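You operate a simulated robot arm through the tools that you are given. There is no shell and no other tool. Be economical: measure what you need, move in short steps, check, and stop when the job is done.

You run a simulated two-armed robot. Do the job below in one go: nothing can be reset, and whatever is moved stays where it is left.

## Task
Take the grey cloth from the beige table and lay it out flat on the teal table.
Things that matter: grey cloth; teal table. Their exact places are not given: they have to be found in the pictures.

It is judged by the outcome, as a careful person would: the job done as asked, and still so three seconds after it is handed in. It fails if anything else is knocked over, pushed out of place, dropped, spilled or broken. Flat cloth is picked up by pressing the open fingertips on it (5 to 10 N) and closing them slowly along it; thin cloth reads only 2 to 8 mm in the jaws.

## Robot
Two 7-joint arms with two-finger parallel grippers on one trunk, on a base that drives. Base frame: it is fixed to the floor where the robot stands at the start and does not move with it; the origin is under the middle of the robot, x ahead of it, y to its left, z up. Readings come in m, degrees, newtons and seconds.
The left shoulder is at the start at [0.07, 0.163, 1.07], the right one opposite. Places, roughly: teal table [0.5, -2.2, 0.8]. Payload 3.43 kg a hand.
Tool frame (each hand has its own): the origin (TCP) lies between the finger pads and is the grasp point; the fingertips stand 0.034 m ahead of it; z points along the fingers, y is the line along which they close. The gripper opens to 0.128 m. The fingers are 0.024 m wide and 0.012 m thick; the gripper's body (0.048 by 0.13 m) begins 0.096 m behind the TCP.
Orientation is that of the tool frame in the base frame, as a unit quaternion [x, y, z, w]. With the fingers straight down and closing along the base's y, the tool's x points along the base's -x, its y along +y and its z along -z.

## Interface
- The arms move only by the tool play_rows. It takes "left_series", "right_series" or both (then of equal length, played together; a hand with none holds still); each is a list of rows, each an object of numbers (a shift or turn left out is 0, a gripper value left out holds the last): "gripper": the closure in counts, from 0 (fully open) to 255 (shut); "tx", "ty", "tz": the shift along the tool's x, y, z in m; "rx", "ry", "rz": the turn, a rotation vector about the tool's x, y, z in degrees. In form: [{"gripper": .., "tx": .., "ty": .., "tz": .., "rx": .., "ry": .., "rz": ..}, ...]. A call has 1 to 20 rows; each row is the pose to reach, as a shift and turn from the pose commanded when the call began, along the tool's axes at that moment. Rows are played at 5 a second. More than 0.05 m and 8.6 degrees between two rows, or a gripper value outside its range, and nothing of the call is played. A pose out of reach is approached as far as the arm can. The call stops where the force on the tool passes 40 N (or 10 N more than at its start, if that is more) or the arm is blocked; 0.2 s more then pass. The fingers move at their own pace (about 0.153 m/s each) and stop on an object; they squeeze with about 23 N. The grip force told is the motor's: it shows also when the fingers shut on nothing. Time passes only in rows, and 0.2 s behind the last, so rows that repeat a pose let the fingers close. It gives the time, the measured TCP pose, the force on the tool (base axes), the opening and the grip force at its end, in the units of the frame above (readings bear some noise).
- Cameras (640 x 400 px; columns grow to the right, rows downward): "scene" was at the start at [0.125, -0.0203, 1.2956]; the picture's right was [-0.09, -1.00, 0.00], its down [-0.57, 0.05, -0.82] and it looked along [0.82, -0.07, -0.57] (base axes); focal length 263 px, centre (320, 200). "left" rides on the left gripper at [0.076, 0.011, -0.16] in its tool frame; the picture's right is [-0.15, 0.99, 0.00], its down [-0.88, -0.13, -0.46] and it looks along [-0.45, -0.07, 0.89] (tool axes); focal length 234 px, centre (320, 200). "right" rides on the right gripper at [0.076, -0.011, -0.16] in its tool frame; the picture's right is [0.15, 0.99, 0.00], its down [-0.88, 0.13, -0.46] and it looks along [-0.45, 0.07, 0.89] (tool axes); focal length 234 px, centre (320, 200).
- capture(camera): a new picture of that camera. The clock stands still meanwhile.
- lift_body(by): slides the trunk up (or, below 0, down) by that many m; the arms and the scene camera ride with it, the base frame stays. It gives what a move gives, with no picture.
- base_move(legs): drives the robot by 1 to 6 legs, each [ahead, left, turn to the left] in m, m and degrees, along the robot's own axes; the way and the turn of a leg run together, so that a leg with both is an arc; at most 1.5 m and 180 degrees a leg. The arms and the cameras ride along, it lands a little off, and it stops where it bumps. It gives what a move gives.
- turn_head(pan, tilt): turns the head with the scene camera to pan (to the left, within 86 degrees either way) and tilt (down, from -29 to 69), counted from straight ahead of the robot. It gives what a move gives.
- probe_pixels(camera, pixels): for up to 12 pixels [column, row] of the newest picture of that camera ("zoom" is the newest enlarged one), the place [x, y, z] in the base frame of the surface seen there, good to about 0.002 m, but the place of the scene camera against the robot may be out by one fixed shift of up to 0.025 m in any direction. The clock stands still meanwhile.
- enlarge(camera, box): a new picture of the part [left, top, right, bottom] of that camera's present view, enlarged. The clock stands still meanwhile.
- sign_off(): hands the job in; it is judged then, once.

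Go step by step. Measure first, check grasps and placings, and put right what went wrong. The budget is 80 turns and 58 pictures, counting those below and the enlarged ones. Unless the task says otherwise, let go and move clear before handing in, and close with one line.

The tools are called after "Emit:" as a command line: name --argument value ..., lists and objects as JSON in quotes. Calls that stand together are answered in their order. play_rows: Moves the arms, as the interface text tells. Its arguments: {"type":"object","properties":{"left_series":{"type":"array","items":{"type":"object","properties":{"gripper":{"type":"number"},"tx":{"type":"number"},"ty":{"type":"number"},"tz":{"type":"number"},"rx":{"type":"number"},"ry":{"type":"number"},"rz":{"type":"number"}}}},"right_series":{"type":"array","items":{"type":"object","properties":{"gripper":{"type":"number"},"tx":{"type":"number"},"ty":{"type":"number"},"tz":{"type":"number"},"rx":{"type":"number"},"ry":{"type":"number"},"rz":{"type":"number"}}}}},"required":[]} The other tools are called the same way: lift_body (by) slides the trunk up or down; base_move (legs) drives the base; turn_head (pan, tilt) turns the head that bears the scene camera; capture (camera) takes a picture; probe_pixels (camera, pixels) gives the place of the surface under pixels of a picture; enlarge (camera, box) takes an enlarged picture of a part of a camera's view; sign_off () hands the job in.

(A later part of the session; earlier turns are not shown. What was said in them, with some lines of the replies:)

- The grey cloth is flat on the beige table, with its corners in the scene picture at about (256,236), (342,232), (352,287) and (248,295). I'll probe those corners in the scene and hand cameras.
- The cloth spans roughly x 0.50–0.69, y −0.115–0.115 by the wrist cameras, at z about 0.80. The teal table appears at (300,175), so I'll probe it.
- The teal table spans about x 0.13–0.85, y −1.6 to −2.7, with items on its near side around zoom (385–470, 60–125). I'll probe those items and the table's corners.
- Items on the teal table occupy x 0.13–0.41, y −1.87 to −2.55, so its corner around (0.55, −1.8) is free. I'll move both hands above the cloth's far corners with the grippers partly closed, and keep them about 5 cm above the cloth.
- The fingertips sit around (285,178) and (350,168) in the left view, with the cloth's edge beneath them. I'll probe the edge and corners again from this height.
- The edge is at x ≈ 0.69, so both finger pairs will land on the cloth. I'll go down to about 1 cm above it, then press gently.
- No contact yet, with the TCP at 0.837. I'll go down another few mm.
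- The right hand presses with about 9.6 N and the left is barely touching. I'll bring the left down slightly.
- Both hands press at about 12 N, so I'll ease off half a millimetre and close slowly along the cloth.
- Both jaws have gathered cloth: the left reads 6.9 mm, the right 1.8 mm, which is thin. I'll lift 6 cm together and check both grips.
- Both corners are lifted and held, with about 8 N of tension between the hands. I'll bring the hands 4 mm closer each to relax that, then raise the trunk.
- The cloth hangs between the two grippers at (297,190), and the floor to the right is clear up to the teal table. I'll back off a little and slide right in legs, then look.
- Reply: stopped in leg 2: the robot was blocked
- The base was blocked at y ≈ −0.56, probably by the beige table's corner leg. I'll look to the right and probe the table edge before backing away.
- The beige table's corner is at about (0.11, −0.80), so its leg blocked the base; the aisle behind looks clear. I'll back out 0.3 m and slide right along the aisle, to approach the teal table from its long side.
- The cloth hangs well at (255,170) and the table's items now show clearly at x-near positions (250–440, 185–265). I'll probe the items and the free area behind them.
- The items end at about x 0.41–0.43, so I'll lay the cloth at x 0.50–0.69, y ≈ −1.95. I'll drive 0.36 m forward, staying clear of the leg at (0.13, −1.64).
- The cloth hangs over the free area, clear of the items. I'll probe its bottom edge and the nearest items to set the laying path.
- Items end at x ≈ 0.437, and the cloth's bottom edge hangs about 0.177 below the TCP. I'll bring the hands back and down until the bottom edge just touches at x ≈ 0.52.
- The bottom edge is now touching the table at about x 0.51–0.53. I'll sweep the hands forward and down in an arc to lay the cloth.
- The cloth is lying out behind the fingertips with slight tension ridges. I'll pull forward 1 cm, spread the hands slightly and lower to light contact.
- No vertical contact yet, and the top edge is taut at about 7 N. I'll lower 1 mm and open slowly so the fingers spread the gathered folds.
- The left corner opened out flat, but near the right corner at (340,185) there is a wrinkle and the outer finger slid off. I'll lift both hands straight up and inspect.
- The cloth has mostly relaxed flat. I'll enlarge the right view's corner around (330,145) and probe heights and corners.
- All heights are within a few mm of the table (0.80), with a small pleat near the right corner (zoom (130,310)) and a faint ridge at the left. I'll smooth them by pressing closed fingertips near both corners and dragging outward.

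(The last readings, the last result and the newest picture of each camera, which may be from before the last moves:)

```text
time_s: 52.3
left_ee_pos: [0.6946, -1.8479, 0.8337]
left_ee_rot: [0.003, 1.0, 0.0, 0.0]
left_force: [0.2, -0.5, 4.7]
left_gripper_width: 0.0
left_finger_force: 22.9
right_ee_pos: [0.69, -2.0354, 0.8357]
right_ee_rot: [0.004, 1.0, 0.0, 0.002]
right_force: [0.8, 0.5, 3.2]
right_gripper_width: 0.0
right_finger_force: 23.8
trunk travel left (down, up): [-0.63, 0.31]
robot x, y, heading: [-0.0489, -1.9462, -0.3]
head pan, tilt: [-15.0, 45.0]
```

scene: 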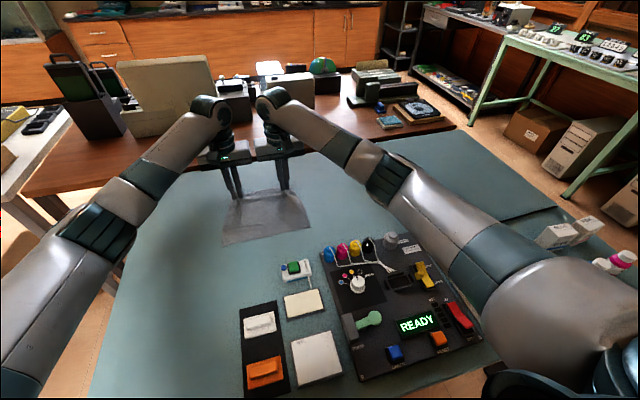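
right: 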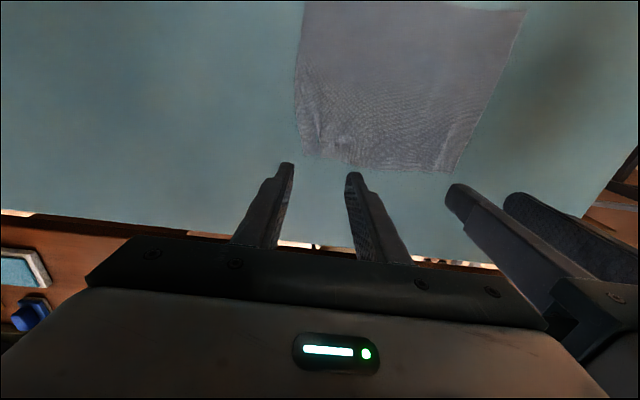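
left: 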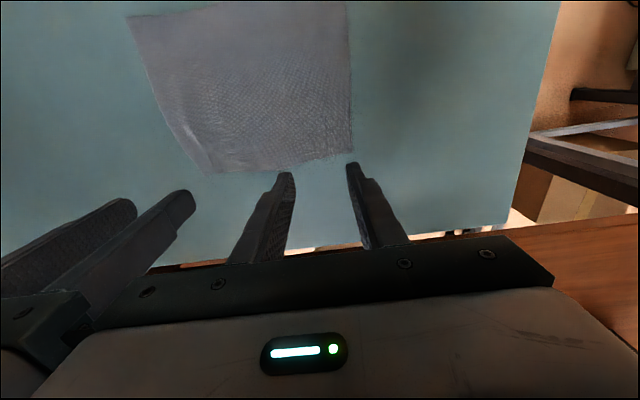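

Contact forces are 4.7 N on the left and 3.2 N on the right. I'll press a touch more on the right, drag outward, then lift.

Emit:
play_rows --left_series '[{"tz": 0.0002}, {"ty": 0.002, "tz": 0.0002}, {"ty": 0.004, "tz": 0.0002}, {"ty": 0.006, "tz": 0.0002}, {"ty": 0.006, "tz": 0.0002}, {"ty": 0.006, "tz": 0.0002}, {"ty": 0.006, "tz": -0.005}, {"ty": 0.006, "tz": -0.03}, {"ty": 0.006, "tz": -0.07}, {"ty": 0.006, "tz": -0.12}]' --right_series '[{"tz": 0.0005}, {"ty": -0.004, "tz": 0.0005}, {"ty": -0.008, "tz": 0.0005}, {"ty": -0.012, "tz": 0.0005}, {"ty": -0.016, "tz": 0.0005}, {"ty": -0.016, "tz": 0.0005}, {"ty": -0.016, "tz": -0.005}, {"ty": -0.016, "tz": -0.03}, {"ty": -0.016, "tz": -0.07}, {"ty": -0.016, "tz": -0.12}]'

Emit:
enlarge --camera "right" --box '[270, 0, 540, 180]'

Emit:
capture --camera "left"

```text
time_s: 54.5
left_ee_pos: [0.6938, -1.84, 0.9556]
left_ee_rot: [0.003, 1.0, 0.0, 0.001]
left_force: [0.1, -0.3, -0.1]
left_gripper_width: 0.0
left_finger_force: 23.0
right_ee_pos: [0.6894, -2.0516, 0.9558]
right_ee_rot: [0.004, 1.0, -0.001, 0.002]
right_force: [-0.3, 0.2, 0.6]
right_gripper_width: 0.0
right_finger_force: 23.6
trunk travel left (down, up): [-0.63, 0.31]
robot x, y, heading: [-0.0461, -1.9455, -0.2]
head pan, tilt: [-15.0, 45.0]
```

```text
2.22 times, centred on (405, 90) of right
```

zoom: 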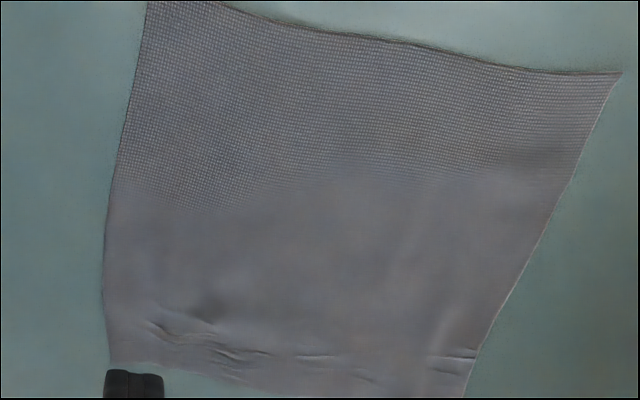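

```text
28 pictures are left
```

left: 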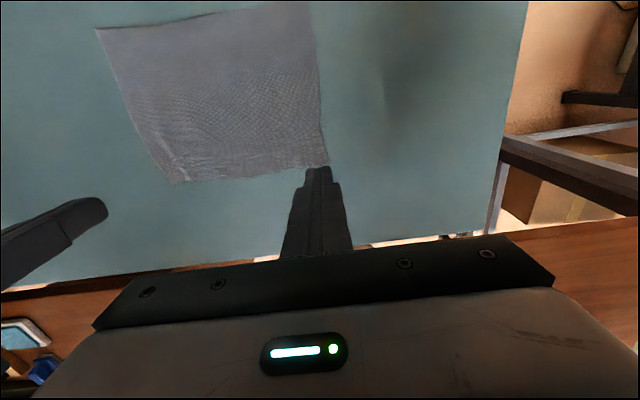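

The pleat is gone; only fine wrinkles parallel to the far edge remain (zoom (150–470, 330–370)). I'll press on both corners again and drag about 8 mm away from the robot to take up that slack.

Emit:
play_rows --left_series '[{"tx": 0.0, "ty": -0.006, "tz": 0.04}, {"ty": -0.006, "tz": 0.08}, {"ty": -0.006, "tz": 0.11}, {"ty": -0.006, "tz": 0.118}, {"ty": -0.006, "tz": 0.1215}, {"ty": -0.006, "tz": 0.1215}, {"tx": -0.003, "ty": -0.005, "tz": 0.1215}, {"tx": -0.006, "ty": -0.004, "tz": 0.1215}, {"tx": -0.009, "ty": -0.003, "tz": 0.1215}, {"tx": -0.009, "ty": -0.003, "tz": 0.1215}, {"tx": -0.009, "ty": -0.003, "tz": 0.115}, {"tx": -0.009, "ty": -0.003, "tz": 0.09}, {"tx": -0.009, "ty": -0.003, "tz": 0.05}, {"tx": -0.009, "ty": -0.003, "tz": 0.0}]' --right_series '[{"tx": 0.0, "ty": 0.01, "tz": 0.04}, {"ty": 0.01, "tz": 0.08}, {"ty": 0.01, "tz": 0.11}, {"ty": 0.01, "tz": 0.118}, {"ty": 0.01, "tz": 0.1215}, {"ty": 0.01, "tz": 0.1215}, {"tx": -0.003, "ty": 0.009, "tz": 0.1215}, {"tx": -0.006, "ty": 0.008, "tz": 0.1215}, {"tx": -0.009, "ty": 0.007, "tz": 0.1215}, {"tx": -0.009, "ty": 0.007, "tz": 0.1215}, {"tx": -0.009, "ty": 0.007, "tz": 0.115}, {"tx": -0.009, "ty": 0.007, "tz": 0.09}, {"tx": -0.009, "ty": 0.007, "tz": 0.05}, {"tx": -0.009, "ty": 0.007, "tz": 0.0}]'

Emit:
enlarge --camera "right" --box '[270, 0, 540, 180]'

```text
time_s: 57.5
left_ee_pos: [0.7009, -1.8449, 0.9557]
left_ee_rot: [0.004, 1.0, 0.0, 0.0]
left_force: [-0.6, 0.8, -0.8]
left_gripper_width: 0.0
left_finger_force: 23.2
right_ee_pos: [0.6974, -2.0446, 0.9552]
right_ee_rot: [0.003, 1.0, 0.0, 0.002]
right_force: [-0.6, 0.5, -0.2]
right_gripper_width: 0.0
right_finger_force: 22.9
trunk travel left (down, up): [-0.63, 0.31]
robot x, y, heading: [-0.0483, -1.9467, -0.1]
head pan, tilt: [-15.0, 45.0]
```

```text
2.22 times, centred on (405, 90) of right
```

zoom: 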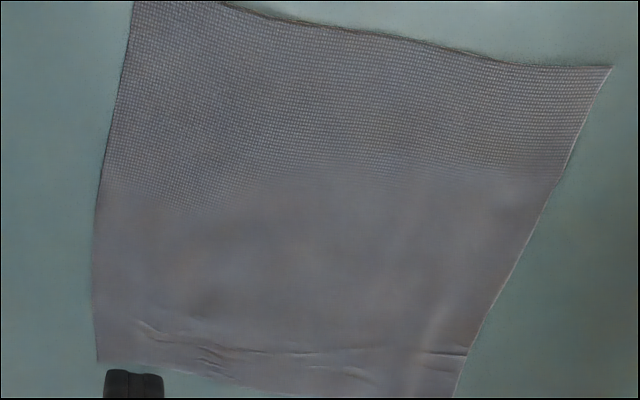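

The cloth now lies flat with only hairline creases. I'll raise the trunk, back the robot off and take a final look.

Emit:
lift_body --by 0.15

Emit:
base_move --legs '[[-0.3, 0, 0]]'

Emit:
turn_head --pan 0 --tilt 42

Emit:
capture --camera "scene"

Emit:
enlarge --camera "scene" --box '[180, 100, 480, 290]'

```text
time_s: 59.3
left_ee_pos: [0.7033, -1.8453, 1.1043]
left_ee_rot: [0.002, 1.0, 0.0, 0.0]
left_force: [-0.6, -0.2, 0.4]
left_gripper_width: 0.0001
left_finger_force: 22.6
right_ee_pos: [0.7003, -2.0447, 1.1042]
right_ee_rot: [0.003, 1.0, 0.001, 0.0]
right_force: [-1.0, -0.6, 0.3]
right_gripper_width: 0.0
right_finger_force: 23.2
trunk travel left (down, up): [-0.78, 0.16]
robot x, y, heading: [-0.0482, -1.9473, -0.1]
head pan, tilt: [-15.0, 45.0]
```

```text
time_s: 61.3
left_ee_pos: [0.405, -1.8435, 1.104]
left_ee_rot: [0.004, 1.0, -0.001, -0.001]
left_force: [-0.1, 0.5, 0.0]
left_gripper_width: 0.0
left_finger_force: 23.0
right_ee_pos: [0.401, -2.0443, 1.1027]
right_ee_rot: [0.004, 1.0, -0.001, 0.0]
right_force: [0.1, -0.2, -0.2]
right_gripper_width: 0.0
right_finger_force: 22.8
trunk travel left (down, up): [-0.78, 0.16]
robot x, y, heading: [-0.3487, -1.9433, -0.3]
head pan, tilt: [-15.0, 45.0]
```

```text
time_s: 62.1
left_ee_pos: [0.4037, -1.8436, 1.1048]
left_ee_rot: [0.003, 1.0, 0.0, 0.0]
left_force: [0.8, 0.0, -0.3]
left_gripper_width: 0.0001
left_finger_force: 23.2
right_ee_pos: [0.3989, -2.0438, 1.1051]
right_ee_rot: [0.004, 1.0, 0.0, 0.0]
right_force: [0.5, 0.7, 0.6]
right_gripper_width: 0.0002
right_finger_force: 23.1
trunk travel left (down, up): [-0.78, 0.16]
robot x, y, heading: [-0.3509, -1.9432, -0.3]
head pan, tilt: [0.0, 42.0]
```

```text
26 pictures are left
```

scene: 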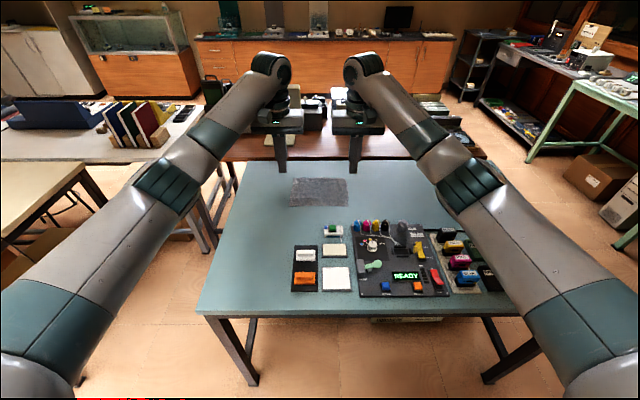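

```text
2.11 times, centred on (330, 195) of scene
```

zoom: 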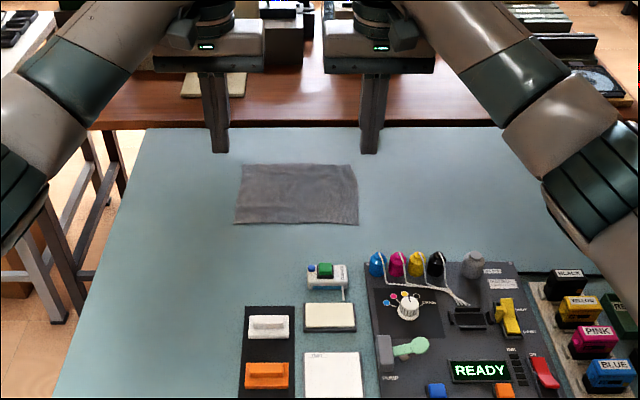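

The cloth lies flat on the teal table at zoom (235–358, 163–224), clear of all items, and nothing else has moved. Both hands are empty and clear, so I'm handing in.

Emit:
sign_off

```text
The job is handed in.
```

The grey cloth is laid out flat on the teal table, with only hairline creases near its far edge. The base bumped the beige table once on the way, but I saw nothing moved or knocked over.
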